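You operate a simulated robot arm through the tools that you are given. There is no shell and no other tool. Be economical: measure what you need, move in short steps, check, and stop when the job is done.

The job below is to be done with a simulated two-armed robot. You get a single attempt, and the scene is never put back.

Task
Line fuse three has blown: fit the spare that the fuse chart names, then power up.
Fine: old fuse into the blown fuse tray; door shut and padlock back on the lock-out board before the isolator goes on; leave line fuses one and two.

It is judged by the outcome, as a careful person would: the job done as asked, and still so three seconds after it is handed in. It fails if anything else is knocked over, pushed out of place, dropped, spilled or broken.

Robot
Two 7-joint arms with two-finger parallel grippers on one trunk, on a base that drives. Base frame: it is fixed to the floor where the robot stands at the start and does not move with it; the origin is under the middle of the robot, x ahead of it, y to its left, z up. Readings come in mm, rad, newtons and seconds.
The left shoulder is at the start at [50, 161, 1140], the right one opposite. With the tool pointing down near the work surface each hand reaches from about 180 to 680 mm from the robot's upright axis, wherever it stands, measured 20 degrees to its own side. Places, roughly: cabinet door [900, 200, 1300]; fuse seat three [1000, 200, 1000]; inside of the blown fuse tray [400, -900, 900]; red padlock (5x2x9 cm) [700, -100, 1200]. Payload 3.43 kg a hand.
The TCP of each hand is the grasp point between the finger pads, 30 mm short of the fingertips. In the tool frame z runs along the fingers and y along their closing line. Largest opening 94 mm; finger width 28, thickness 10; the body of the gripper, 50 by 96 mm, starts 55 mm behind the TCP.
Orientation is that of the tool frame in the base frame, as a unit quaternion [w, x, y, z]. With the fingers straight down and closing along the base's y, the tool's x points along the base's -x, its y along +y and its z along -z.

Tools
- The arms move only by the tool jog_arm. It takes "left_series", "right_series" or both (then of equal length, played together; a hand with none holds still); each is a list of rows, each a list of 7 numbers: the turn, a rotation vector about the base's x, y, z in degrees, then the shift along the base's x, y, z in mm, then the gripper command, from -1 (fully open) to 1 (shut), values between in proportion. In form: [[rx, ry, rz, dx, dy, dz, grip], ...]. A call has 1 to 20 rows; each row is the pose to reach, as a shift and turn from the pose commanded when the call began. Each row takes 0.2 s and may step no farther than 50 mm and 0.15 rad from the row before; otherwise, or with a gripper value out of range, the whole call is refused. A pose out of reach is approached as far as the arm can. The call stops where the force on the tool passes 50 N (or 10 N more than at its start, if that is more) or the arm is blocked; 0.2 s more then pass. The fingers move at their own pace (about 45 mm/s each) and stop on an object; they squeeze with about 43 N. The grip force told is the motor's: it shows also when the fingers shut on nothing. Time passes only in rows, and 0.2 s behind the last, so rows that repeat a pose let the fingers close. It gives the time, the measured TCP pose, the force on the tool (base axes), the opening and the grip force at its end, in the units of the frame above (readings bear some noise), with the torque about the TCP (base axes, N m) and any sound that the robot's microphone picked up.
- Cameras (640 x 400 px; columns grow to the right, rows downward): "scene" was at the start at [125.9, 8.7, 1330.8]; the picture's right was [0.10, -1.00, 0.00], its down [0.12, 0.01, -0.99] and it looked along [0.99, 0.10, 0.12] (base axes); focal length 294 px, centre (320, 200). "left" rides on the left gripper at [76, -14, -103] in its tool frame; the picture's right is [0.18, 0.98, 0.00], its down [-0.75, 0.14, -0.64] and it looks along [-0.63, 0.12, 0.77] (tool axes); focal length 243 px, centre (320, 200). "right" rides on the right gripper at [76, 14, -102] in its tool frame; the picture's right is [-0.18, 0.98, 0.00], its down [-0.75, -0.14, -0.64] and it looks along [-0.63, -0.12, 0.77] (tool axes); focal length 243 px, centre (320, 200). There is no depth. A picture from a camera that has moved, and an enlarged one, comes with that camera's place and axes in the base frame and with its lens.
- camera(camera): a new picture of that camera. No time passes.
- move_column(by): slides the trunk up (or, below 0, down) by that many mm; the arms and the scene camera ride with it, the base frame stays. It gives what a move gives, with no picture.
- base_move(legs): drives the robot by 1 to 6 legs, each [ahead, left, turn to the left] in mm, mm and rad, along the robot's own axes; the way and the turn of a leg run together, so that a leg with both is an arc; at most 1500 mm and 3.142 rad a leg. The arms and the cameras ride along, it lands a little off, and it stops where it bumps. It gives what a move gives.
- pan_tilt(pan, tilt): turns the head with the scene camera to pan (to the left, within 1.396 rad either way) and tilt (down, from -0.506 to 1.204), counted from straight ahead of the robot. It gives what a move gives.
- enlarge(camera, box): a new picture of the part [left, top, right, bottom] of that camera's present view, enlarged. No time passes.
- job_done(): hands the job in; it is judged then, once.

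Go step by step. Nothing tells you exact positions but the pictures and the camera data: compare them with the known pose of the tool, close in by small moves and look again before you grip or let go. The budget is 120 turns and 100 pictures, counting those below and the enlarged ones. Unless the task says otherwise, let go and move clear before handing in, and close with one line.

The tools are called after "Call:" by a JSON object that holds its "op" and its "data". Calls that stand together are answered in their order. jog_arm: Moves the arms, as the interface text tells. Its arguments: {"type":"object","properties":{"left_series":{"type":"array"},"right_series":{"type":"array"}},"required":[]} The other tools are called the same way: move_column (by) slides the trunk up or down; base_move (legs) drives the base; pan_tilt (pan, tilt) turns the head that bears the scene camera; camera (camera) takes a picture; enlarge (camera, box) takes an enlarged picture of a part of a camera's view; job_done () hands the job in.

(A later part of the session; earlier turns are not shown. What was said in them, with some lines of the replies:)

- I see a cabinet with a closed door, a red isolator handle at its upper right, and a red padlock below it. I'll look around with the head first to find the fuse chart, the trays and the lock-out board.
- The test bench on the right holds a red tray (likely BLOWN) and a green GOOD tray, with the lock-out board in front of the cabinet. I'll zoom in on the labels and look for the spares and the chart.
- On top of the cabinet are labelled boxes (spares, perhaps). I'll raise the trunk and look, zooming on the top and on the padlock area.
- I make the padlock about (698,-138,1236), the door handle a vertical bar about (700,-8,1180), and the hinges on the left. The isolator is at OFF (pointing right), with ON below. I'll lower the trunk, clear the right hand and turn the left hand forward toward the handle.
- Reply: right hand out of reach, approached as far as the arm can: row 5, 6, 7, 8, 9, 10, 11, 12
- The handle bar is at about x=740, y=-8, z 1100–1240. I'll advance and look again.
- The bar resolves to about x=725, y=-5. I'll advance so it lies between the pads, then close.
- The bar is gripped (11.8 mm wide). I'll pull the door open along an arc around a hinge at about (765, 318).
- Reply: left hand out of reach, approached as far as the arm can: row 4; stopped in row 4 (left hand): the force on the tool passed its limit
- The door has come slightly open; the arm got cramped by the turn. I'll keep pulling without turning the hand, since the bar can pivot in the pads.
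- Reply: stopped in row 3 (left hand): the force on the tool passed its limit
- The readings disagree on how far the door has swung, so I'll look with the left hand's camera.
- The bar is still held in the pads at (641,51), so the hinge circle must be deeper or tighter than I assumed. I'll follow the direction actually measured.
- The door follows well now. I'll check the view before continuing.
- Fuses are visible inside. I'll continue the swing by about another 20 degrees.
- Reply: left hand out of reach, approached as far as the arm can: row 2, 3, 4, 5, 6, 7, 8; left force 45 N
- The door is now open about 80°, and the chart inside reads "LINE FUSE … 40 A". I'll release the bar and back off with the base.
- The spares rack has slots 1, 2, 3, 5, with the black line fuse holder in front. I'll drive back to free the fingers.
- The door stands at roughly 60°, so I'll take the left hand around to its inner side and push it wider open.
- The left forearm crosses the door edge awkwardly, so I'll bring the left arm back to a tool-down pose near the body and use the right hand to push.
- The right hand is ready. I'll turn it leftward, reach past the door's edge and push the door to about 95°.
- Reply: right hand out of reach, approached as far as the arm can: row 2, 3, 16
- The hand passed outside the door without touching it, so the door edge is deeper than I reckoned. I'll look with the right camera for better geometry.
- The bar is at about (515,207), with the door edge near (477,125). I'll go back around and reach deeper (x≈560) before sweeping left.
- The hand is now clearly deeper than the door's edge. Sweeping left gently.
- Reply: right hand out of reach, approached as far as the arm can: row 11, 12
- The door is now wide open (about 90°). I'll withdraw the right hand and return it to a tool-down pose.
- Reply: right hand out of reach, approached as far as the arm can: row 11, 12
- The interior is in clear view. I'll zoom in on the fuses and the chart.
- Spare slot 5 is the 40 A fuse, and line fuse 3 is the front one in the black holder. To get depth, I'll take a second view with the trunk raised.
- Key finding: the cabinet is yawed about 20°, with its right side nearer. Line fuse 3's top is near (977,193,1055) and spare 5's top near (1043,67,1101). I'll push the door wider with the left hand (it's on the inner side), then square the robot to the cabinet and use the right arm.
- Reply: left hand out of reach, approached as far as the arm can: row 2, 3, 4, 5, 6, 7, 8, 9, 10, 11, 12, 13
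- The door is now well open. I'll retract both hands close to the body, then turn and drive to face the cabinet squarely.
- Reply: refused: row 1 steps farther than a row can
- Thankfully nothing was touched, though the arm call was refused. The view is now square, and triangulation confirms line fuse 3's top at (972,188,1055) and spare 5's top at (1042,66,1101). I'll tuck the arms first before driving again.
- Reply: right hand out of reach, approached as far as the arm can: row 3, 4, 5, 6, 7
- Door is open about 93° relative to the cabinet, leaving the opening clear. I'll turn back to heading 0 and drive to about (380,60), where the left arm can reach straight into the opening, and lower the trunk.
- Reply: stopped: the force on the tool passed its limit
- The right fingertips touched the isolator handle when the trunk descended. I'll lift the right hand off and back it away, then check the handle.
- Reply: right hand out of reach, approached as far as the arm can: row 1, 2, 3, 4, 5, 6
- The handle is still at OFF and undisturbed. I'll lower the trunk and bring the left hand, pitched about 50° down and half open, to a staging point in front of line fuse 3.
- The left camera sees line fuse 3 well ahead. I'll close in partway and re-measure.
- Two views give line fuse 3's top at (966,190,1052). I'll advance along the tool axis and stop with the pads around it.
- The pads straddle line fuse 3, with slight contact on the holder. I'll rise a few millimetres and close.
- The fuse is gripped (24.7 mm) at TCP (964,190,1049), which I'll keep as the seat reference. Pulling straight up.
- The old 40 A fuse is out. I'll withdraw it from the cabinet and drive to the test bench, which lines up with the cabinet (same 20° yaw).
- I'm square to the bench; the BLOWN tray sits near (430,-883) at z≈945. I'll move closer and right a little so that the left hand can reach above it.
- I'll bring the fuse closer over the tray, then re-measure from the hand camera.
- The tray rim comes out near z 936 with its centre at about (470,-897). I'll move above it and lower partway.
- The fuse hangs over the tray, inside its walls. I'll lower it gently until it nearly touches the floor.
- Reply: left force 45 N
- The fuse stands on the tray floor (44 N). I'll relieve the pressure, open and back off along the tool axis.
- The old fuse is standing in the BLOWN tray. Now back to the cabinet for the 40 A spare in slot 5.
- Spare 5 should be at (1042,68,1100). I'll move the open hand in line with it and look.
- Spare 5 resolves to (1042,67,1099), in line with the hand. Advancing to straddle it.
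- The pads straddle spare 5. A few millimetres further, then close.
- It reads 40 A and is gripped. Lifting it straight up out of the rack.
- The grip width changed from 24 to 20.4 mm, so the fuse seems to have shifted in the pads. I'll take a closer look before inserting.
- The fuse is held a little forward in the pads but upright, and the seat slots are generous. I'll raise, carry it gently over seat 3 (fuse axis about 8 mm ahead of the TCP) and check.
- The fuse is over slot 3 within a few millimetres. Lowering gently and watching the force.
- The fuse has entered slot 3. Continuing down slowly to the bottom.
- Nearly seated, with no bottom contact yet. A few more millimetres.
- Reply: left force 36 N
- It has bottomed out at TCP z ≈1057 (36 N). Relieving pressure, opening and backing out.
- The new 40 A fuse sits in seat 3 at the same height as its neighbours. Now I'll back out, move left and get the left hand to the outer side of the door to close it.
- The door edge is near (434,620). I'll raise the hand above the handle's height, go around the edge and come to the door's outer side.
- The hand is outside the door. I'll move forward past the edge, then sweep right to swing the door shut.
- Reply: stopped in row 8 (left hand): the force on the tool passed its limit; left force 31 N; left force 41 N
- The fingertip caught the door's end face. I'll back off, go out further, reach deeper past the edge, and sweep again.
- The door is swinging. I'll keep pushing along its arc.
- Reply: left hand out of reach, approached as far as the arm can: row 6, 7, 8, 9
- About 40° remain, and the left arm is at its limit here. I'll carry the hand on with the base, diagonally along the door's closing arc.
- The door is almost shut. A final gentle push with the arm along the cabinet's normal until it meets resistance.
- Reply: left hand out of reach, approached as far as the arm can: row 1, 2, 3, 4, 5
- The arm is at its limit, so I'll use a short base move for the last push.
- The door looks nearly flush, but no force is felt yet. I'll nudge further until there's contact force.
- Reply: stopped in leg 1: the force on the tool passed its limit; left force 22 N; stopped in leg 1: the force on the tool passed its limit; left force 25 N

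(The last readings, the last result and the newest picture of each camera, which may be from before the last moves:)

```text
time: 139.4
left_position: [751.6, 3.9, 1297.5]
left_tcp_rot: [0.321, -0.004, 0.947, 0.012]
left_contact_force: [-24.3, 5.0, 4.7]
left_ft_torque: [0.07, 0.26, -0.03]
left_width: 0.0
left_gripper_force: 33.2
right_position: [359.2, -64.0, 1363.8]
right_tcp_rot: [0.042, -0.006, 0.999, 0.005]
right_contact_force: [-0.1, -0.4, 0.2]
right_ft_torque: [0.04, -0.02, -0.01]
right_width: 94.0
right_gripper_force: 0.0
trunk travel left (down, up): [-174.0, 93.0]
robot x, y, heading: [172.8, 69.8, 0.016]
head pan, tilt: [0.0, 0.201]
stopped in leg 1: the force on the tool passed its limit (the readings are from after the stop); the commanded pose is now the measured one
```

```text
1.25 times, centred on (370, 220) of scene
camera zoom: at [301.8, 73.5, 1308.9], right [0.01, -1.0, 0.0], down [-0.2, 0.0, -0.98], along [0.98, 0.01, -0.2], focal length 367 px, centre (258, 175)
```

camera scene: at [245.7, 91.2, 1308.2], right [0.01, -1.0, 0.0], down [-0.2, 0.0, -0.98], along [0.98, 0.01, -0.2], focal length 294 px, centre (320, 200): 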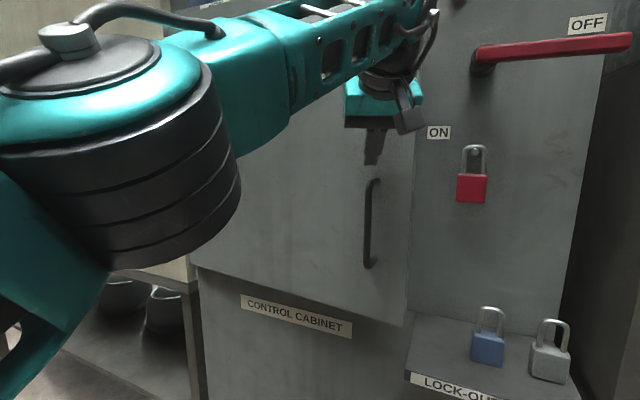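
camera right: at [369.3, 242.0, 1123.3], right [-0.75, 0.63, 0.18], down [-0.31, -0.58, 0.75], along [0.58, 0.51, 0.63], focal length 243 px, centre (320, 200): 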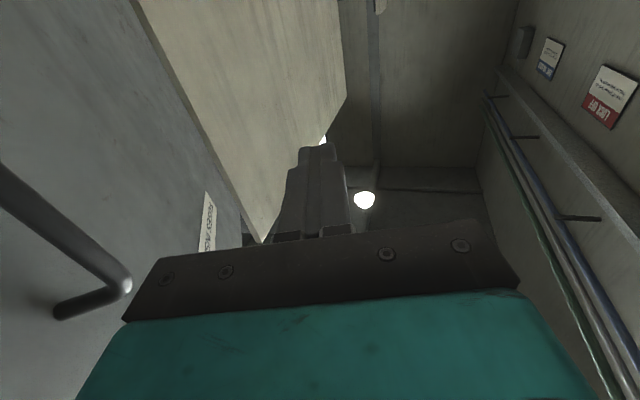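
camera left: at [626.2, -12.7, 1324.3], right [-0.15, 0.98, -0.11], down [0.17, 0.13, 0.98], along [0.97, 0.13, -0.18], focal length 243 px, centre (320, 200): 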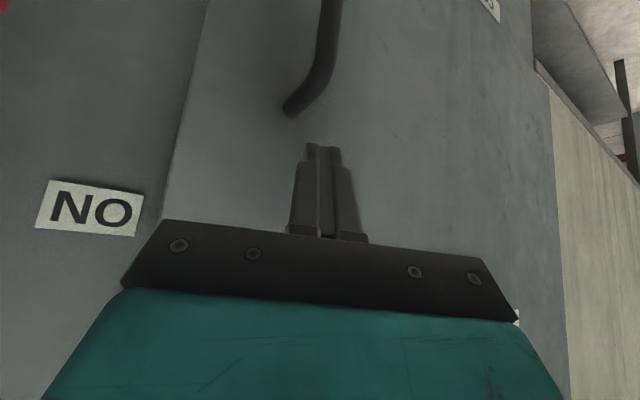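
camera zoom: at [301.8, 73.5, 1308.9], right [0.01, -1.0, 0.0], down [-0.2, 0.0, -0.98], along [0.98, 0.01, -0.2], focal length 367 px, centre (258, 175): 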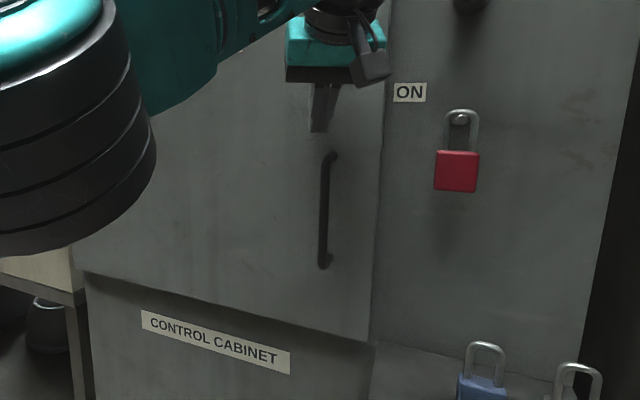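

The door is fully shut (hard stop). I'll back off, tuck the left arm, and square up to the cabinet so the right hand can take the padlock.

Call:
{"op": "base_move", "data": {"legs": [[-150, 0, 0]]}}

Call:
{"op": "jog_arm", "data": {"left_series": [[0, 0, 0, -40, 20, 0, 1], [0, 0, 0, -80, 45, 0, 1], [0, 0, 0, -115, 75, 0, 1], [0, 0, 0, -150, 105, 0, 1], [0, 0, 0, -185, 135, 0, 1], [0, 0, 0, -215, 170, 0, 1], [0, 0, 0, -245, 200, 0, 1]]}}

Call:
{"op": "base_move", "data": {"legs": [[0, 0, -0.37], [150, 161, 0]]}}

Call:
{"op": "pan_tilt", "data": {"pan": -0.2, "tilt": 0.3}}

Call:
{"op": "camera", "data": {"camera": "scene"}}

```text
time: 140.8
left_position: [606.1, 0.5, 1294.0]
left_tcp_rot: [0.321, -0.004, 0.947, 0.013]
left_contact_force: [-0.7, -0.5, -0.2]
left_ft_torque: [0.0, 0.0, -0.01]
left_width: 0.3
left_gripper_force: 33.3
right_position: [212.9, -66.6, 1363.9]
right_tcp_rot: [0.042, -0.007, 0.999, 0.005]
right_contact_force: [-0.3, 0.3, 0.7]
right_ft_torque: [0.01, -0.01, 0.03]
right_width: 94.2
right_gripper_force: 0.0
trunk travel left (down, up): [-174.0, 93.0]
robot x, y, heading: [22.9, 67.7, 0.019]
head pan, tilt: [0.0, 0.201]
```

```text
time: 142.4
left_position: [362.7, 203.5, 1296.1]
left_tcp_rot: [0.321, -0.004, 0.947, 0.012]
left_contact_force: [-0.9, -0.4, 0.4]
left_ft_torque: [0.0, -0.04, 0.01]
left_width: 0.1
left_gripper_force: 33.2
right_position: [212.9, -67.0, 1364.2]
right_tcp_rot: [0.042, -0.007, 0.999, 0.005]
right_contact_force: [0.1, 0.5, 0.1]
right_ft_torque: [0.01, -0.03, -0.02]
right_width: 93.7
right_gripper_force: 0.1
trunk travel left (down, up): [-174.0, 93.0]
robot x, y, heading: [23.5, 70.0, 0.015]
head pan, tilt: [0.0, 0.201]
```

```text
time: 145.2
left_position: [580.6, 170.3, 1295.6]
left_tcp_rot: [0.317, 0.168, 0.932, -0.046]
left_contact_force: [0.9, 0.1, 0.1]
left_ft_torque: [0.0, 0.01, -0.02]
left_width: 0.0
left_gripper_force: 33.3
right_position: [344.8, -27.3, 1364.8]
right_tcp_rot: [0.041, 0.176, 0.984, -0.002]
right_contact_force: [0.3, 0.5, -0.3]
right_ft_torque: [-0.03, 0.02, -0.02]
right_width: 93.8
right_gripper_force: 0.1
trunk travel left (down, up): [-174.0, 93.0]
robot x, y, heading: [216.6, 167.3, -0.352]
head pan, tilt: [0.0, 0.201]
```

```text
time: 145.9
left_position: [579.9, 169.8, 1297.1]
left_tcp_rot: [0.318, 0.168, 0.932, -0.045]
left_contact_force: [-1.1, -0.3, 0.0]
left_ft_torque: [0.01, 0.02, 0.01]
left_width: 0.0
left_gripper_force: 32.7
right_position: [343.3, -28.5, 1364.0]
right_tcp_rot: [0.041, 0.176, 0.983, -0.002]
right_contact_force: [-0.3, -0.4, 0.1]
right_ft_torque: [0.0, 0.01, 0.01]
right_width: 94.0
right_gripper_force: 0.0
trunk travel left (down, up): [-174.0, 93.0]
robot x, y, heading: [213.0, 163.8, -0.354]
head pan, tilt: [-0.201, 0.3]
```

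```text
17 pictures are left
camera scene: at [331.9, 104.3, 1299.0], right [-0.52, -0.85, 0.0], down [-0.25, 0.15, -0.96], along [0.81, -0.5, -0.3], focal length 294 px, centre (320, 200)
```

scene: 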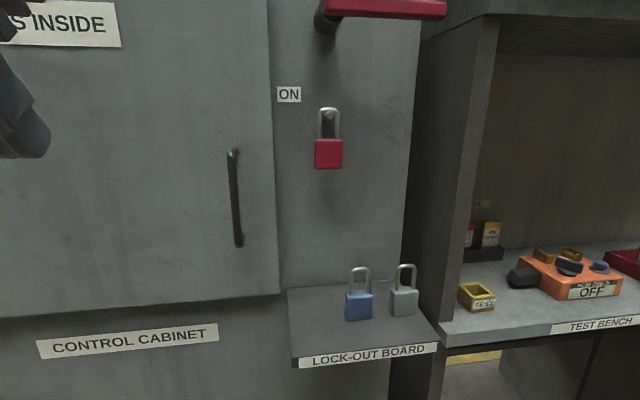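

The door stays shut. The padlock body is at about (707,-141,1235), and there's a free spot on the lock-out board front-left at about (607,-68), board z≈995. I'll stage the right hand in front of the padlock, pitched 55° and aligned to the cabinet.

Call:
{"op": "jog_arm", "data": {"right_series": [[-1.5, -4, 0, 37, -10, -15, -0.5], [-3, -8, 0, 74, -21, -32, -0.5], [-4.5, -12, 0, 111, -31, -50, -0.5], [-6, -16, 0, 148, -42, -68, -0.5], [-7.5, -20, 0, 185, -52, -86, -0.5], [-9, -24, 0, 222, -63, -103, -0.5], [-10.5, -28.1, 0, 259, -73, -119, -0.5]]}}

Call:
{"op": "camera", "data": {"camera": "right"}}

Call:
{"op": "camera", "data": {"camera": "scene"}}

```text
time: 147.5
left_position: [579.2, 169.9, 1297.5]
left_tcp_rot: [0.318, 0.168, 0.932, -0.045]
left_contact_force: [-0.5, 0.8, -0.1]
left_ft_torque: [0.0, -0.01, 0.01]
left_width: 0.0
left_gripper_force: 33.5
right_position: [604.1, -99.7, 1244.0]
right_tcp_rot: [0.295, 0.166, 0.94, -0.048]
right_contact_force: [-0.4, 0.3, 0.1]
right_ft_torque: [0.0, -0.02, 0.0]
right_width: 70.4
right_gripper_force: 0.1
trunk travel left (down, up): [-174.0, 93.0]
robot x, y, heading: [215.1, 165.4, -0.354]
head pan, tilt: [-0.201, 0.3]
```

```text
16 pictures are left
camera right: at [493.5, -45.2, 1284.2], right [0.48, 0.87, 0.11], down [0.19, -0.23, 0.96], along [0.86, -0.44, -0.27], focal length 243 px, centre (320, 200)
```

right: 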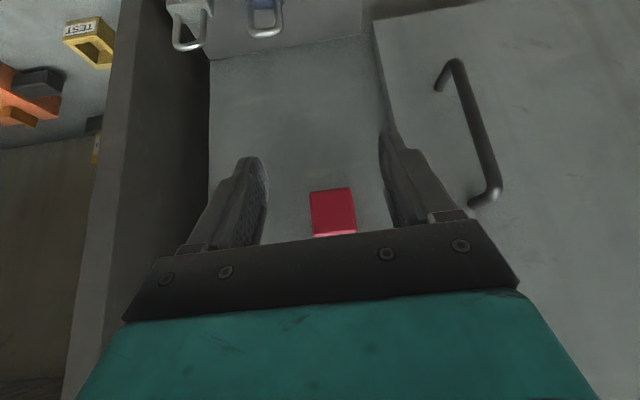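

```text
15 pictures are left
camera scene: at [332.3, 104.2, 1299.0], right [-0.53, -0.85, 0.0], down [-0.25, 0.16, -0.96], along [0.81, -0.5, -0.3], focal length 294 px, centre (320, 200)
```

scene: 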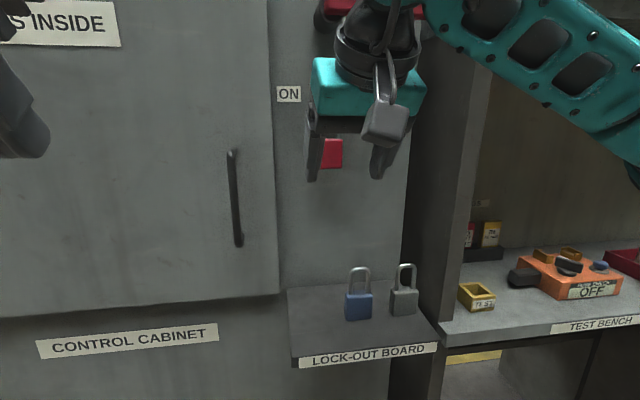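

The padlock is centred between the open fingers. I'll advance along the cabinet normal and look before closing.

Call:
{"op": "jog_arm", "data": {"right_series": [[0, 0, 0, 20, -8, 1, -0.5], [0, 0, 0, 40, -16, 2, -0.5], [0, 0, 0, 60, -25, 4, -0.5], [0, 0, 0, 72, -30, 4, -0.5], [0, 0, 0, 78, -32.5, 4, -0.5]]}}

Call:
{"op": "camera", "data": {"camera": "right"}}

```text
time: 148.7
left_position: [580.0, 169.4, 1296.7]
left_tcp_rot: [0.319, 0.168, 0.932, -0.046]
left_contact_force: [-0.3, -0.3, -1.0]
left_ft_torque: [-0.01, 0.02, 0.0]
left_width: 0.0
left_gripper_force: 32.6
right_position: [683.0, -133.2, 1249.2]
right_tcp_rot: [0.294, 0.168, 0.94, -0.049]
right_contact_force: [0.0, -0.1, 0.1]
right_ft_torque: [-0.03, 0.0, -0.08]
right_width: 70.5
right_gripper_force: 0.0
trunk travel left (down, up): [-174.0, 93.0]
robot x, y, heading: [213.2, 168.6, -0.352]
head pan, tilt: [-0.201, 0.3]
```

```text
14 pictures are left
camera right: at [572.7, -78.8, 1289.1], right [0.48, 0.87, 0.11], down [0.19, -0.23, 0.96], along [0.86, -0.44, -0.27], focal length 243 px, centre (320, 200)
```

right: 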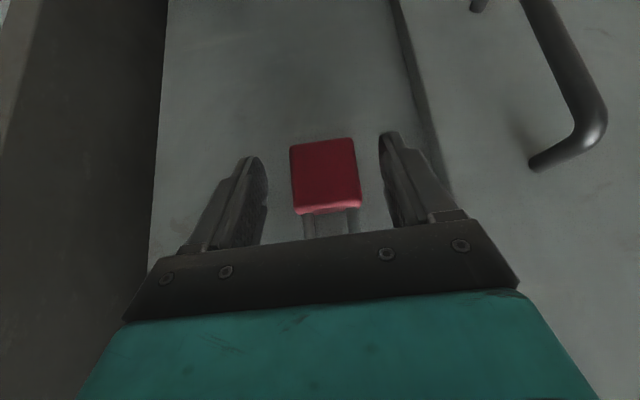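

The fingers straddle the padlock body. Closing on it.

Call:
{"op": "jog_arm", "data": {"right_series": [[0, 0, 0, 3, -1, -4, -0.5], [0, 0, 0, 3, -1, -4, 1], [0, 0, 0, 3, -1, -4, 1], [0, 0, 0, 3, -1, -4, 1], [0, 0, 0, 3, -1, -4, 1], [0, 0, 0, 3, -1, -4, 1]]}}

Call:
{"op": "camera", "data": {"camera": "right"}}

```text
time: 150.1
left_position: [580.6, 169.5, 1296.4]
left_tcp_rot: [0.318, 0.169, 0.932, -0.046]
left_contact_force: [0.1, 0.5, -0.9]
left_ft_torque: [0.01, 0.01, 0.01]
left_width: 0.1
left_gripper_force: 33.1
right_position: [684.4, -135.4, 1244.6]
right_tcp_rot: [0.294, 0.168, 0.94, -0.049]
right_contact_force: [0.3, 0.3, 1.1]
right_ft_torque: [0.0, -0.01, 0.05]
right_width: 42.8
right_gripper_force: 43.3
trunk travel left (down, up): [-174.0, 93.0]
robot x, y, heading: [213.9, 171.1, -0.347]
head pan, tilt: [-0.201, 0.3]
```

```text
13 pictures are left
camera right: at [575.4, -79.8, 1285.1], right [0.48, 0.87, 0.11], down [0.19, -0.23, 0.96], along [0.86, -0.44, -0.27], focal length 243 px, centre (320, 200)
```

right: 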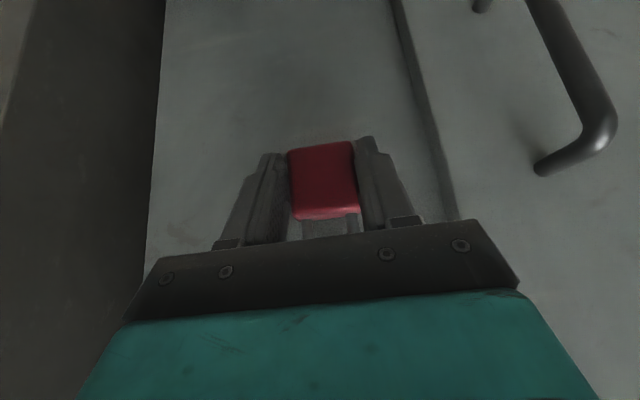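

Gripped (42.8 mm). I'll lift 10 mm to centre the peg in the shackle and then draw it straight out.

Call:
{"op": "jog_arm", "data": {"right_series": [[0, 0, 0, 0, 0, 5, 1], [0, 0, 0, 0, 0, 10, 1], [0, 0, 0, -9, 3, 10, 1], [0, 0, 0, -19, 7, 10, 1], [0, 0, 0, -33, 12, 10, 1], [0, 0, 0, -47, 17, 10, 1], [0, 0, 0, -65, 24, 10, 1], [0, 0, 0, -85, 31, 10, 1]]}}

Call:
{"op": "camera", "data": {"camera": "scene"}}

```text
time: 151.9
left_position: [579.6, 169.8, 1296.6]
left_tcp_rot: [0.318, 0.168, 0.932, -0.045]
left_contact_force: [-0.1, -0.1, -0.1]
left_ft_torque: [-0.01, -0.02, 0.0]
left_width: 0.0
left_gripper_force: 32.4
right_position: [599.4, -102.2, 1255.5]
right_tcp_rot: [0.294, 0.168, 0.94, -0.048]
right_contact_force: [0.7, -0.2, -1.4]
right_ft_torque: [-0.02, 0.01, -0.01]
right_width: 43.1
right_gripper_force: 43.1
trunk travel left (down, up): [-174.0, 93.0]
robot x, y, heading: [215.1, 167.4, -0.354]
head pan, tilt: [-0.201, 0.3]
```

```text
12 pictures are left
camera scene: at [331.7, 104.3, 1299.1], right [-0.53, -0.85, 0.0], down [-0.25, 0.16, -0.96], along [0.81, -0.5, -0.3], focal length 294 px, centre (320, 200)
```

scene: 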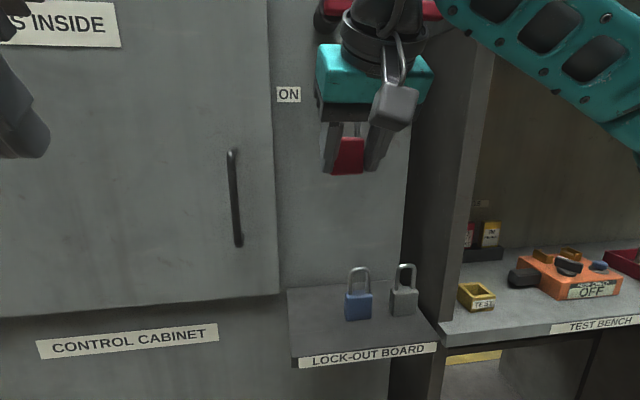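

The padlock is off. I'll bring it over the free front-left spot on the lock-out board and lower it most of the way.

Call:
{"op": "jog_arm", "data": {"right_series": [[0, 0, 0, -5, 14, -40, 1], [0, 0, 0, -10, 28, -80, 1], [0, 0, 0, -14, 42, -120, 1], [0, 0, 0, -14, 42, -160, 1], [0, 0, 0, -14, 42, -190, 1], [0, 0, 0, -14, 42, -205, 1]]}}

Call:
{"op": "camera", "data": {"camera": "scene"}}

Call:
{"op": "camera", "data": {"camera": "right"}}

```text
time: 153.3
left_position: [580.2, 169.5, 1296.5]
left_tcp_rot: [0.319, 0.168, 0.932, -0.044]
left_contact_force: [-0.2, 0.3, -0.3]
left_ft_torque: [0.02, -0.01, 0.03]
left_width: 0.3
left_gripper_force: 33.1
right_position: [584.1, -62.7, 1049.4]
right_tcp_rot: [0.294, 0.167, 0.94, -0.047]
right_contact_force: [-0.4, -0.6, -2.1]
right_ft_torque: [0.01, 0.0, -0.03]
right_width: 41.4
right_gripper_force: 43.7
trunk travel left (down, up): [-174.0, 93.0]
robot x, y, heading: [217.2, 166.3, -0.35]
head pan, tilt: [-0.201, 0.3]
```

```text
11 pictures are left
camera scene: at [332.0, 104.2, 1299.0], right [-0.53, -0.85, 0.0], down [-0.25, 0.16, -0.96], along [0.81, -0.5, -0.3], focal length 294 px, centre (320, 200)
```

scene: 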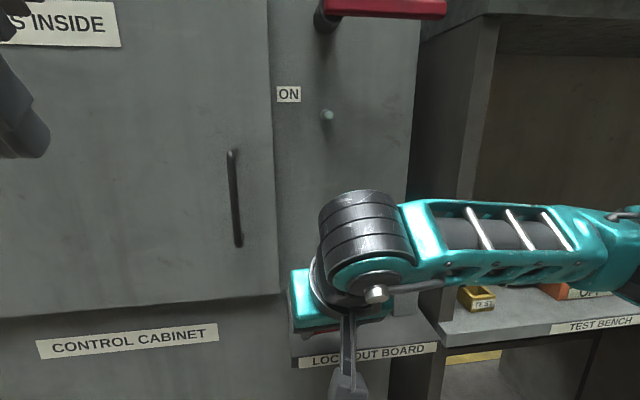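

```text
10 pictures are left
camera right: at [475.3, -7.7, 1089.7], right [0.48, 0.87, 0.11], down [0.19, -0.23, 0.96], along [0.86, -0.44, -0.27], focal length 243 px, centre (320, 200)
```

right: 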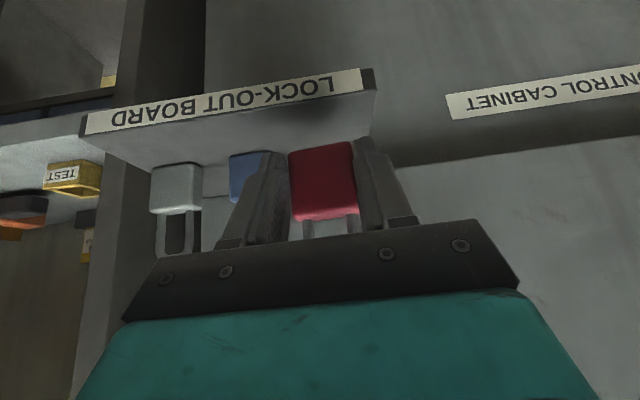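

The padlock is over the board: clear of the left end, and in front of and to the left of the blue padlock. Lowering to touch.

Call:
{"op": "jog_arm", "data": {"right_series": [[0, 0, 0, 3, -1, -8, 1], [0, 0, 0, 4, -1.5, -13, 1], [0, 0, 0, 4, -1.5, -17, 1]]}}

Call:
{"op": "camera", "data": {"camera": "right"}}

```text
time: 154.1
left_position: [580.4, 169.8, 1297.7]
left_tcp_rot: [0.318, 0.168, 0.932, -0.045]
left_contact_force: [0.5, -0.9, -0.7]
left_ft_torque: [0.0, -0.02, 0.0]
left_width: 0.2
left_gripper_force: 32.8
right_position: [588.9, -63.2, 1030.6]
right_tcp_rot: [0.294, 0.168, 0.94, -0.048]
right_contact_force: [-0.4, 0.0, -1.4]
right_ft_torque: [-0.02, 0.05, 0.0]
right_width: 41.4
right_gripper_force: 42.7
trunk travel left (down, up): [-174.0, 93.0]
robot x, y, heading: [216.0, 164.2, -0.353]
head pan, tilt: [-0.201, 0.3]
```

```text
9 pictures are left
camera right: at [480.0, -8.6, 1072.3], right [0.48, 0.87, 0.11], down [0.19, -0.23, 0.96], along [0.86, -0.44, -0.27], focal length 243 px, centre (320, 200)
```

right: 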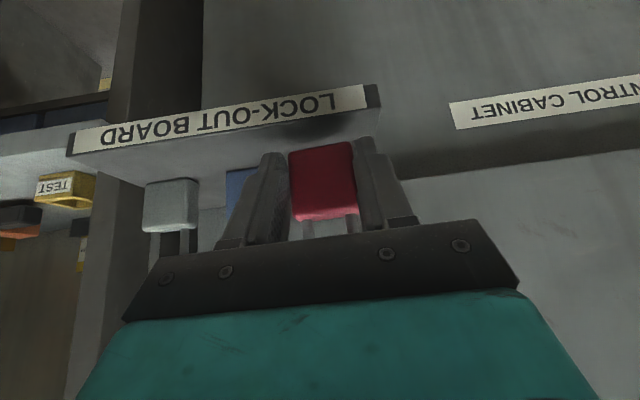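

No contact yet. Going down in small steps until the board takes the weight.

Call:
{"op": "jog_arm", "data": {"right_series": [[0, 0, 0, 0, 0, -3, 1], [0, 0, 0, 0, 0, -6, 1], [0, 0, 0, 0, 0, -8, 1]]}}

Call:
{"op": "jog_arm", "data": {"right_series": [[0, 0, 0, 0, 0, -2, 1], [0, 0, 0, 0, 0, -4, 1]]}}

```text
time: 154.9
left_position: [581.8, 169.7, 1296.1]
left_tcp_rot: [0.318, 0.168, 0.932, -0.045]
left_contact_force: [0.7, 0.5, -0.8]
left_ft_torque: [-0.02, 0.02, 0.0]
left_width: 0.0
left_gripper_force: 32.9
right_position: [590.5, -63.1, 1024.2]
right_tcp_rot: [0.295, 0.167, 0.94, -0.048]
right_contact_force: [0.2, -0.2, -1.7]
right_ft_torque: [0.04, 0.06, 0.0]
right_width: 41.1
right_gripper_force: 43.3
trunk travel left (down, up): [-174.0, 93.0]
robot x, y, heading: [215.0, 165.4, -0.354]
head pan, tilt: [-0.201, 0.3]
```

```text
time: 155.5
left_position: [580.4, 169.6, 1296.0]
left_tcp_rot: [0.319, 0.169, 0.932, -0.046]
left_contact_force: [-0.3, 0.8, 0.3]
left_ft_torque: [0.01, -0.03, 0.0]
left_width: 0.0
left_gripper_force: 32.8
right_position: [589.7, -64.2, 1020.4]
right_tcp_rot: [0.293, 0.167, 0.94, -0.048]
right_contact_force: [-0.1, -0.5, -1.3]
right_ft_torque: [0.02, 0.01, 0.02]
right_width: 41.5
right_gripper_force: 43.2
trunk travel left (down, up): [-174.0, 93.0]
robot x, y, heading: [215.0, 168.5, -0.355]
head pan, tilt: [-0.201, 0.3]
```

Call:
{"op": "jog_arm", "data": {"right_series": [[0, 0, 0, 0, 0, -3, 1], [0, 0, 0, 0, 0, -5, 1]]}}

Call:
{"op": "jog_arm", "data": {"right_series": [[0, 0, 0, 0, 0, -3, 1], [0, 0, 0, 0, 0, -5, 1]]}}

Call:
{"op": "camera", "data": {"camera": "right"}}

```text
time: 156.1
left_position: [579.6, 169.6, 1295.6]
left_tcp_rot: [0.318, 0.168, 0.932, -0.045]
left_contact_force: [0.1, -0.1, -0.8]
left_ft_torque: [-0.04, 0.0, -0.01]
left_width: 0.0
left_gripper_force: 33.0
right_position: [589.7, -61.9, 1015.9]
right_tcp_rot: [0.293, 0.168, 0.94, -0.049]
right_contact_force: [0.0, 0.6, -2.3]
right_ft_torque: [-0.01, 0.02, -0.02]
right_width: 41.4
right_gripper_force: 42.6
trunk travel left (down, up): [-174.0, 93.0]
robot x, y, heading: [214.9, 169.4, -0.354]
head pan, tilt: [-0.201, 0.3]
```

```text
time: 156.7
left_position: [579.3, 170.4, 1297.8]
left_tcp_rot: [0.319, 0.169, 0.932, -0.046]
left_contact_force: [0.2, -0.5, -0.4]
left_ft_torque: [-0.02, -0.02, -0.02]
left_width: 0.2
left_gripper_force: 32.6
right_position: [589.4, -63.1, 1012.5]
right_tcp_rot: [0.297, 0.168, 0.939, -0.048]
right_contact_force: [0.6, -1.0, 15.9]
right_ft_torque: [-0.44, -0.09, -0.04]
right_width: 41.4
right_gripper_force: 42.7
trunk travel left (down, up): [-174.0, 93.0]
robot x, y, heading: [218.9, 165.3, -0.357]
head pan, tilt: [-0.201, 0.3]
```

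```text
8 pictures are left
camera right: at [479.5, -8.2, 1053.1], right [0.48, 0.87, 0.11], down [0.18, -0.23, 0.96], along [0.86, -0.44, -0.27], focal length 243 px, centre (320, 200)
```

right: 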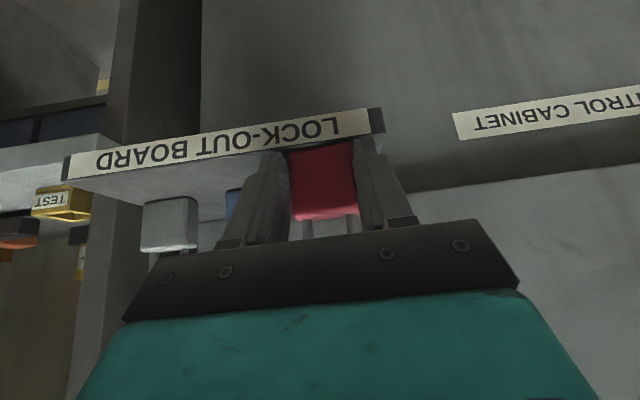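

It touches the board (16 N), but with the refined board height I find the padlock is right at the front edge. I'll lift 6 mm, shift it 20 mm deeper and set it down again.

Call:
{"op": "jog_arm", "data": {"right_series": [[0, 0, 0, 0, 0, 7, 1], [0, 0, 0, 9, -3.3, 7, 1], [0, 0, 0, 18.5, -6.9, 7, 1], [0, 0, 0, 18.5, -6.9, 3, 1], [0, 0, 0, 18.5, -6.9, 1, 1], [0, 0, 0, 18.5, -6.9, 0, 1]]}}

Call:
{"op": "camera", "data": {"camera": "right"}}

```text
time: 158.1
left_position: [579.0, 171.1, 1297.1]
left_tcp_rot: [0.318, 0.168, 0.932, -0.046]
left_contact_force: [0.5, 0.9, -0.1]
left_ft_torque: [0.03, 0.02, 0.01]
left_width: 0.2
left_gripper_force: 33.3
right_position: [608.3, -69.7, 1013.1]
right_tcp_rot: [0.299, 0.168, 0.938, -0.048]
right_contact_force: [-1.5, -2.2, 16.3]
right_ft_torque: [-0.51, -0.06, -0.05]
right_width: 41.3
right_gripper_force: 42.9
trunk travel left (down, up): [-174.0, 93.0]
robot x, y, heading: [214.5, 165.7, -0.352]
head pan, tilt: [-0.201, 0.3]
```

```text
7 pictures are left
camera right: at [498.1, -15.7, 1053.2], right [0.48, 0.87, 0.11], down [0.18, -0.23, 0.96], along [0.86, -0.44, -0.27], focal length 243 px, centre (320, 200)
```

right: 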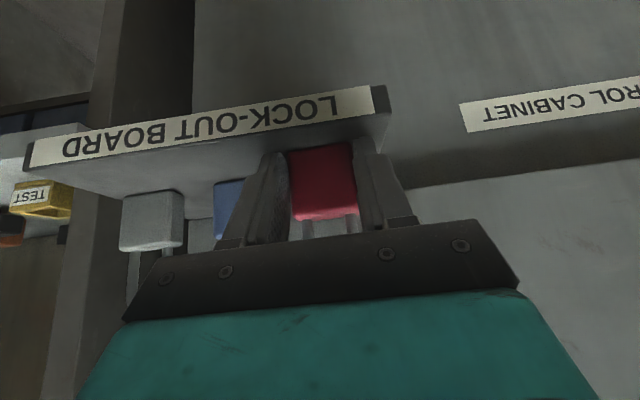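

Now it's clearly on the board. Releasing and backing off up the tool axis.

Call:
{"op": "jog_arm", "data": {"right_series": [[0, 0, 0, 0, 0, 1, 1], [0, 0, 0, 0, 0, 1, 0], [0, 0, 0, 0, 0, 1, -0.2], [0, 0, 0, 0, 0, 1, -0.3], [0, 0, 0, 0, 0, 1, -0.3]]}}

Call:
{"op": "jog_arm", "data": {"right_series": [[0, 0, 0, -8, 3, 12, -0.3], [0, 0, 0, -18, 6.5, 27, -0.3], [0, 0, 0, -30, 11, 45, -0.3], [0, 0, 0, -45, 17, 75, -0.3], [0, 0, 0, -60, 22, 110, -0.3], [0, 0, 0, -75, 28, 150, -0.3]]}}

Call:
{"op": "camera", "data": {"camera": "scene"}}

```text
time: 159.3
left_position: [580.2, 172.3, 1296.8]
left_tcp_rot: [0.318, 0.168, 0.932, -0.047]
left_contact_force: [0.6, 0.3, 0.4]
left_ft_torque: [0.0, 0.01, -0.03]
left_width: 0.1
left_gripper_force: 32.7
right_position: [607.1, -67.3, 1013.4]
right_tcp_rot: [0.295, 0.165, 0.94, -0.047]
right_contact_force: [6.3, 14.5, 16.2]
right_ft_torque: [-0.02, -0.09, 0.12]
right_width: 52.1
right_gripper_force: 0.0
trunk travel left (down, up): [-174.0, 93.0]
robot x, y, heading: [218.6, 168.5, -0.348]
head pan, tilt: [-0.201, 0.3]
```

```text
time: 160.7
left_position: [580.8, 170.2, 1297.3]
left_tcp_rot: [0.319, 0.169, 0.932, -0.047]
left_contact_force: [0.0, -0.1, -0.1]
left_ft_torque: [-0.03, 0.03, 0.01]
left_width: 0.0
left_gripper_force: 32.7
right_position: [533.9, -44.8, 1162.0]
right_tcp_rot: [0.294, 0.167, 0.94, -0.048]
right_contact_force: [0.3, -0.4, 0.3]
right_ft_torque: [0.05, 0.0, -0.03]
right_width: 61.1
right_gripper_force: 0.0
trunk travel left (down, up): [-174.0, 93.0]
robot x, y, heading: [212.8, 165.3, -0.352]
head pan, tilt: [-0.201, 0.3]
```

```text
6 pictures are left
camera scene: at [331.6, 104.6, 1299.0], right [-0.52, -0.85, 0.0], down [-0.25, 0.15, -0.96], along [0.81, -0.5, -0.3], focal length 294 px, centre (320, 200)
```

scene: 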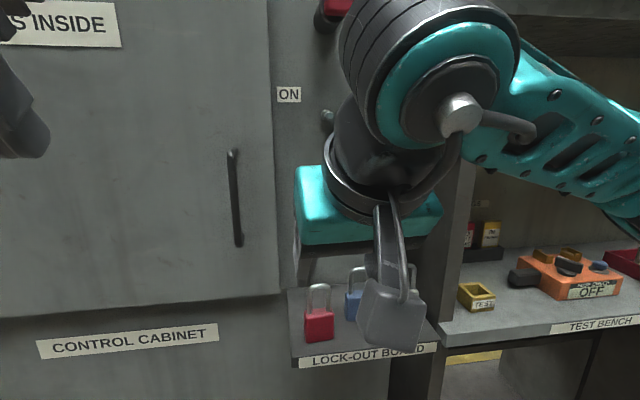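

The red padlock stands on the lock-out board and the peg is clear. Last comes the isolator: pivot near lateral 112, z≈1422, with the bar pointing right about 48 mm off the panel. I'll stage the closed right hand above and in front of the bar.

Call:
{"op": "jog_arm", "data": {"right_series": [[-1.5, -4.1, 0, 0, -18, 37, 1], [-3, -8.2, 0, 1, -36, 74, 1], [-4.5, -12.3, 0, 1, -54, 111, 1], [-6, -16.4, 0, 2, -72, 148, 1], [-7.5, -20.5, 0, 2, -90, 185, 1], [-9, -24.6, 0, 3, -107, 222, 1], [-10.7, -28.7, 0, 4, -125, 259, 1], [-12.2, -32.8, 0, 4, -143, 294, 1]]}}

Call:
{"op": "pan_tilt", "data": {"pan": -0.3, "tilt": -0.1}}

Call:
{"op": "camera", "data": {"camera": "scene"}}

```text
time: 162.5
left_position: [579.8, 169.2, 1296.8]
left_tcp_rot: [0.319, 0.168, 0.932, -0.045]
left_contact_force: [-0.2, 0.9, 0.4]
left_ft_torque: [0.02, -0.02, -0.01]
left_width: 0.2
left_gripper_force: 32.4
right_position: [536.8, -184.9, 1457.3]
right_tcp_rot: [0.563, 0.142, 0.809, -0.097]
right_contact_force: [-0.8, 0.1, 0.4]
right_ft_torque: [0.0, 0.0, -0.02]
right_width: 0.2
right_gripper_force: 33.0
trunk travel left (down, up): [-174.0, 93.0]
robot x, y, heading: [216.3, 165.2, -0.355]
head pan, tilt: [-0.201, 0.3]
```

```text
time: 163.4
left_position: [579.8, 169.5, 1295.5]
left_tcp_rot: [0.319, 0.168, 0.932, -0.045]
left_contact_force: [0.5, 0.1, -0.5]
left_ft_torque: [0.03, -0.01, 0.04]
left_width: 0.0
left_gripper_force: 33.1
right_position: [538.3, -184.0, 1456.1]
right_tcp_rot: [0.563, 0.143, 0.808, -0.098]
right_contact_force: [0.6, 0.7, 1.1]
right_ft_torque: [-0.01, 0.01, 0.01]
right_width: 0.0
right_gripper_force: 33.6
trunk travel left (down, up): [-174.0, 93.0]
robot x, y, heading: [213.3, 165.2, -0.358]
head pan, tilt: [-0.3, -0.099]
```

```text
5 pictures are left
camera scene: at [321.7, 100.4, 1335.5], right [-0.61, -0.79, 0.0], down [0.08, -0.06, -1.0], along [0.79, -0.6, 0.1], focal length 294 px, centre (320, 200)
```

scene: 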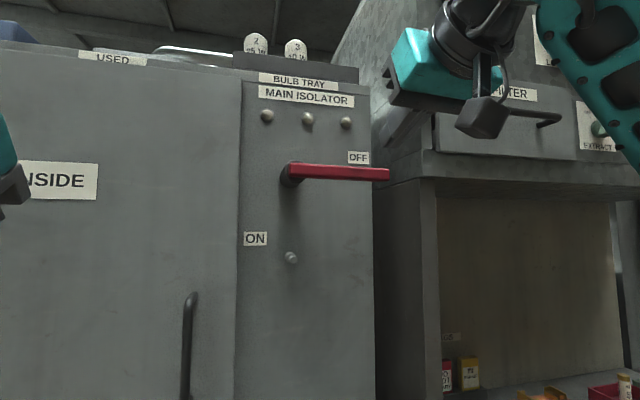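

The isolator bar is clear, from pivot (lateral 118, z 1421) pointing right. I'll move the closed fingers forward over the bar's top.

Call:
{"op": "jog_arm", "data": {"right_series": [[0, 0, 0, 0, 0, 10, 1], [0, 0, 0, 25, -8, 11, 1], [0, 0, 0, 50, -15, 11, 1], [0, 0, 0, 75, -22, 11, 1], [0, 0, 0, 97, -29, 11, 1]]}}

Call:
{"op": "camera", "data": {"camera": "scene"}}

```text
time: 164.6
left_position: [581.1, 169.1, 1296.1]
left_tcp_rot: [0.318, 0.168, 0.932, -0.045]
left_contact_force: [0.8, 1.0, 0.3]
left_ft_torque: [-0.01, 0.02, 0.01]
left_width: 0.0
left_gripper_force: 33.0
right_position: [635.9, -213.7, 1467.3]
right_tcp_rot: [0.562, 0.143, 0.809, -0.098]
right_contact_force: [0.1, -0.1, -0.7]
right_ft_torque: [0.01, -0.02, -0.03]
right_width: 0.0
right_gripper_force: 32.6
trunk travel left (down, up): [-174.0, 93.0]
robot x, y, heading: [213.5, 169.9, -0.354]
head pan, tilt: [-0.3, -0.099]
```

```text
4 pictures are left
camera scene: at [321.9, 100.5, 1335.5], right [-0.61, -0.79, 0.0], down [0.08, -0.06, -1.0], along [0.79, -0.6, 0.1], focal length 294 px, centre (320, 200)
```

scene: 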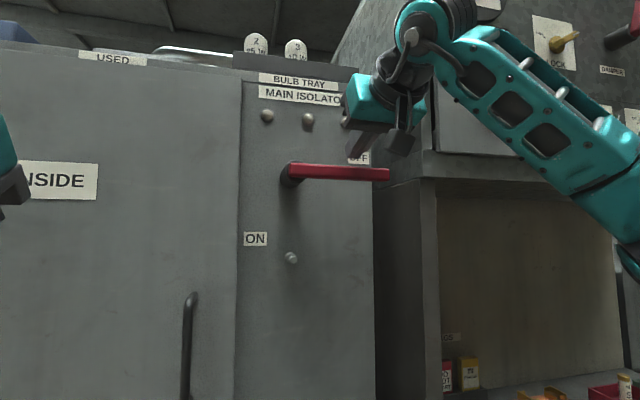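

The fingers are just above the bar at the right depth. Now sweeping it down along its arc to ON.

Call:
{"op": "jog_arm", "data": {"right_series": [[0, 0, 0, 0, 0, -18, 1], [0, 0, 0, -1, -3, -35, 1], [0, 0, 0, -1.2, -3.3, -53, 1], [0, 0, 0, -0.3, -0.7, -70, 1], [0, 0, 0, 1.7, 4.5, -86.6, 1], [0, 0, 0, 4.6, 12.4, -102, 1], [0, 0, 0, 8.4, 22.5, -115.4, 1], [0, 0, 0, 13, 34.9, -127, 1], [0, 0, 0, 18.1, 48.7, -136, 1], [0, 0, 0, 22, 59, -140, 1], [0, 0, 0, 25.9, 69.6, -142, 1]]}}

Call:
{"op": "camera", "data": {"camera": "scene"}}

```text
time: 167.0
left_position: [579.5, 167.5, 1296.9]
left_tcp_rot: [0.319, 0.168, 0.932, -0.045]
left_contact_force: [-0.3, -0.8, -0.2]
left_ft_torque: [0.03, -0.02, 0.01]
left_width: 0.0
left_gripper_force: 32.6
right_position: [659.5, -147.1, 1323.6]
right_tcp_rot: [0.563, 0.144, 0.808, -0.097]
right_contact_force: [-2.8, -5.2, 0.3]
right_ft_torque: [0.1, -0.07, -0.02]
right_width: 0.0
right_gripper_force: 32.7
trunk travel left (down, up): [-174.0, 93.0]
robot x, y, heading: [216.8, 167.4, -0.354]
head pan, tilt: [-0.3, -0.099]
```

```text
3 pictures are left
camera scene: at [320.8, 99.0, 1335.6], right [-0.61, -0.79, 0.0], down [0.08, -0.06, -1.0], along [0.79, -0.6, 0.1], focal length 294 px, centre (320, 200)
```

scene: 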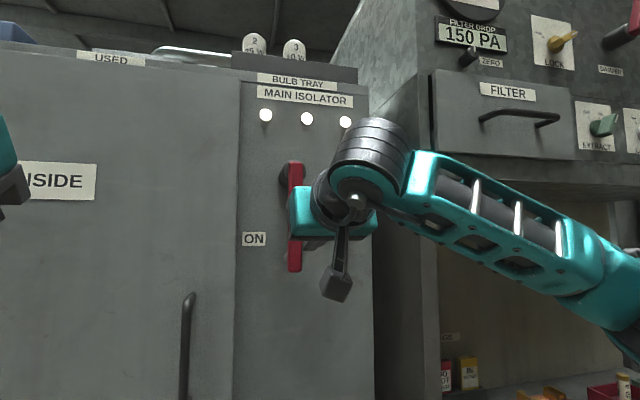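

All three lamps are lit and the handle points straight down at ON. A slight nudge to the stop, then I'll move the hand away sideways and back.

Call:
{"op": "jog_arm", "data": {"right_series": [[0, 0, 0, 2, 5, 0, 1], [0, 0, 0, -4, -10, 0, 1], [0, 0, 0, -12, -32, 0, 1], [0, 0, 0, -40, -24, 0, 1], [0, 0, 0, -75, -12, 0, 1], [0, 0, 0, -110, 0, 0, 1], [0, 0, 0, -145, 14, 0, 1], [0, 0, 0, -180, 27, 0, 1]]}}

Call:
{"op": "base_move", "data": {"legs": [[-250, 0, 0]]}}

Call:
{"op": "pan_tilt", "data": {"pan": -0.1, "tilt": 0.2}}

Call:
{"op": "camera", "data": {"camera": "scene"}}

```text
time: 168.8
left_position: [579.4, 170.0, 1296.4]
left_tcp_rot: [0.318, 0.168, 0.932, -0.046]
left_contact_force: [0.2, 0.3, 0.1]
left_ft_torque: [-0.01, 0.03, 0.01]
left_width: 0.0
left_gripper_force: 32.9
right_position: [481.1, -116.5, 1325.2]
right_tcp_rot: [0.563, 0.143, 0.808, -0.098]
right_contact_force: [0.0, 0.3, -0.7]
right_ft_torque: [0.0, 0.01, -0.02]
right_width: 0.0
right_gripper_force: 33.2
trunk travel left (down, up): [-174.0, 93.0]
robot x, y, heading: [218.2, 166.3, -0.353]
head pan, tilt: [-0.3, -0.099]
```

```text
time: 170.6
left_position: [343.9, 256.2, 1296.1]
left_tcp_rot: [0.319, 0.169, 0.932, -0.045]
left_contact_force: [-0.7, 0.2, -0.1]
left_ft_torque: [0.04, -0.03, -0.03]
left_width: 0.0
left_gripper_force: 33.1
right_position: [244.3, -30.1, 1326.1]
right_tcp_rot: [0.562, 0.144, 0.808, -0.099]
right_contact_force: [-0.4, -0.1, 0.7]
right_ft_torque: [-0.01, 0.0, -0.04]
right_width: 0.0
right_gripper_force: 32.9
trunk travel left (down, up): [-174.0, 93.0]
robot x, y, heading: [-19.7, 251.8, -0.353]
head pan, tilt: [-0.3, -0.099]
```

```text
time: 171.4
left_position: [344.2, 255.4, 1295.4]
left_tcp_rot: [0.318, 0.168, 0.932, -0.046]
left_contact_force: [-0.5, 0.8, 0.0]
left_ft_torque: [0.0, -0.01, -0.01]
left_width: 0.1
left_gripper_force: 32.7
right_position: [244.8, -29.6, 1325.1]
right_tcp_rot: [0.563, 0.144, 0.808, -0.099]
right_contact_force: [-0.6, 0.2, 0.4]
right_ft_torque: [0.02, -0.04, 0.0]
right_width: 0.0
right_gripper_force: 33.2
trunk travel left (down, up): [-174.0, 93.0]
robot x, y, heading: [-25.0, 256.1, -0.352]
head pan, tilt: [-0.099, 0.201]
```

```text
2 pictures are left
camera scene: at [99.7, 199.5, 1308.4], right [-0.44, -0.9, 0.0], down [-0.18, 0.09, -0.98], along [0.88, -0.43, -0.2], focal length 294 px, centre (320, 200)
```

scene: 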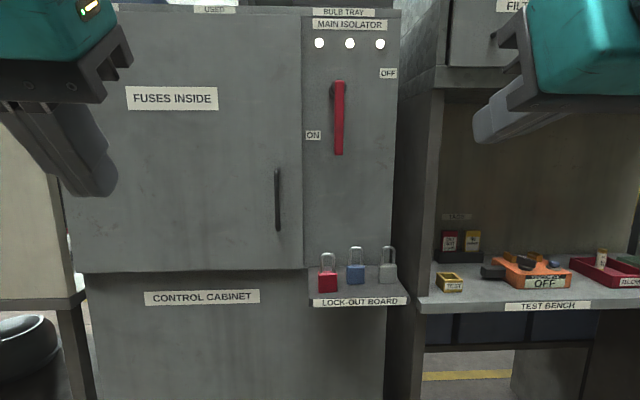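

The door is shut, all three padlocks stand on the lock-out board, the old fuse is in the BLOWN tray, and the isolator is ON with three lamps lit. Both hands are clear, so I'm handing the job in.

Call:
{"op": "job_done", "data": {}}

```text
The job is handed in.
```

The 40 A spare from slot 5 is in line fuse seat three and the power is on, with the old fuse in the blown tray, the door shut and the padlock back on the lock-out board.
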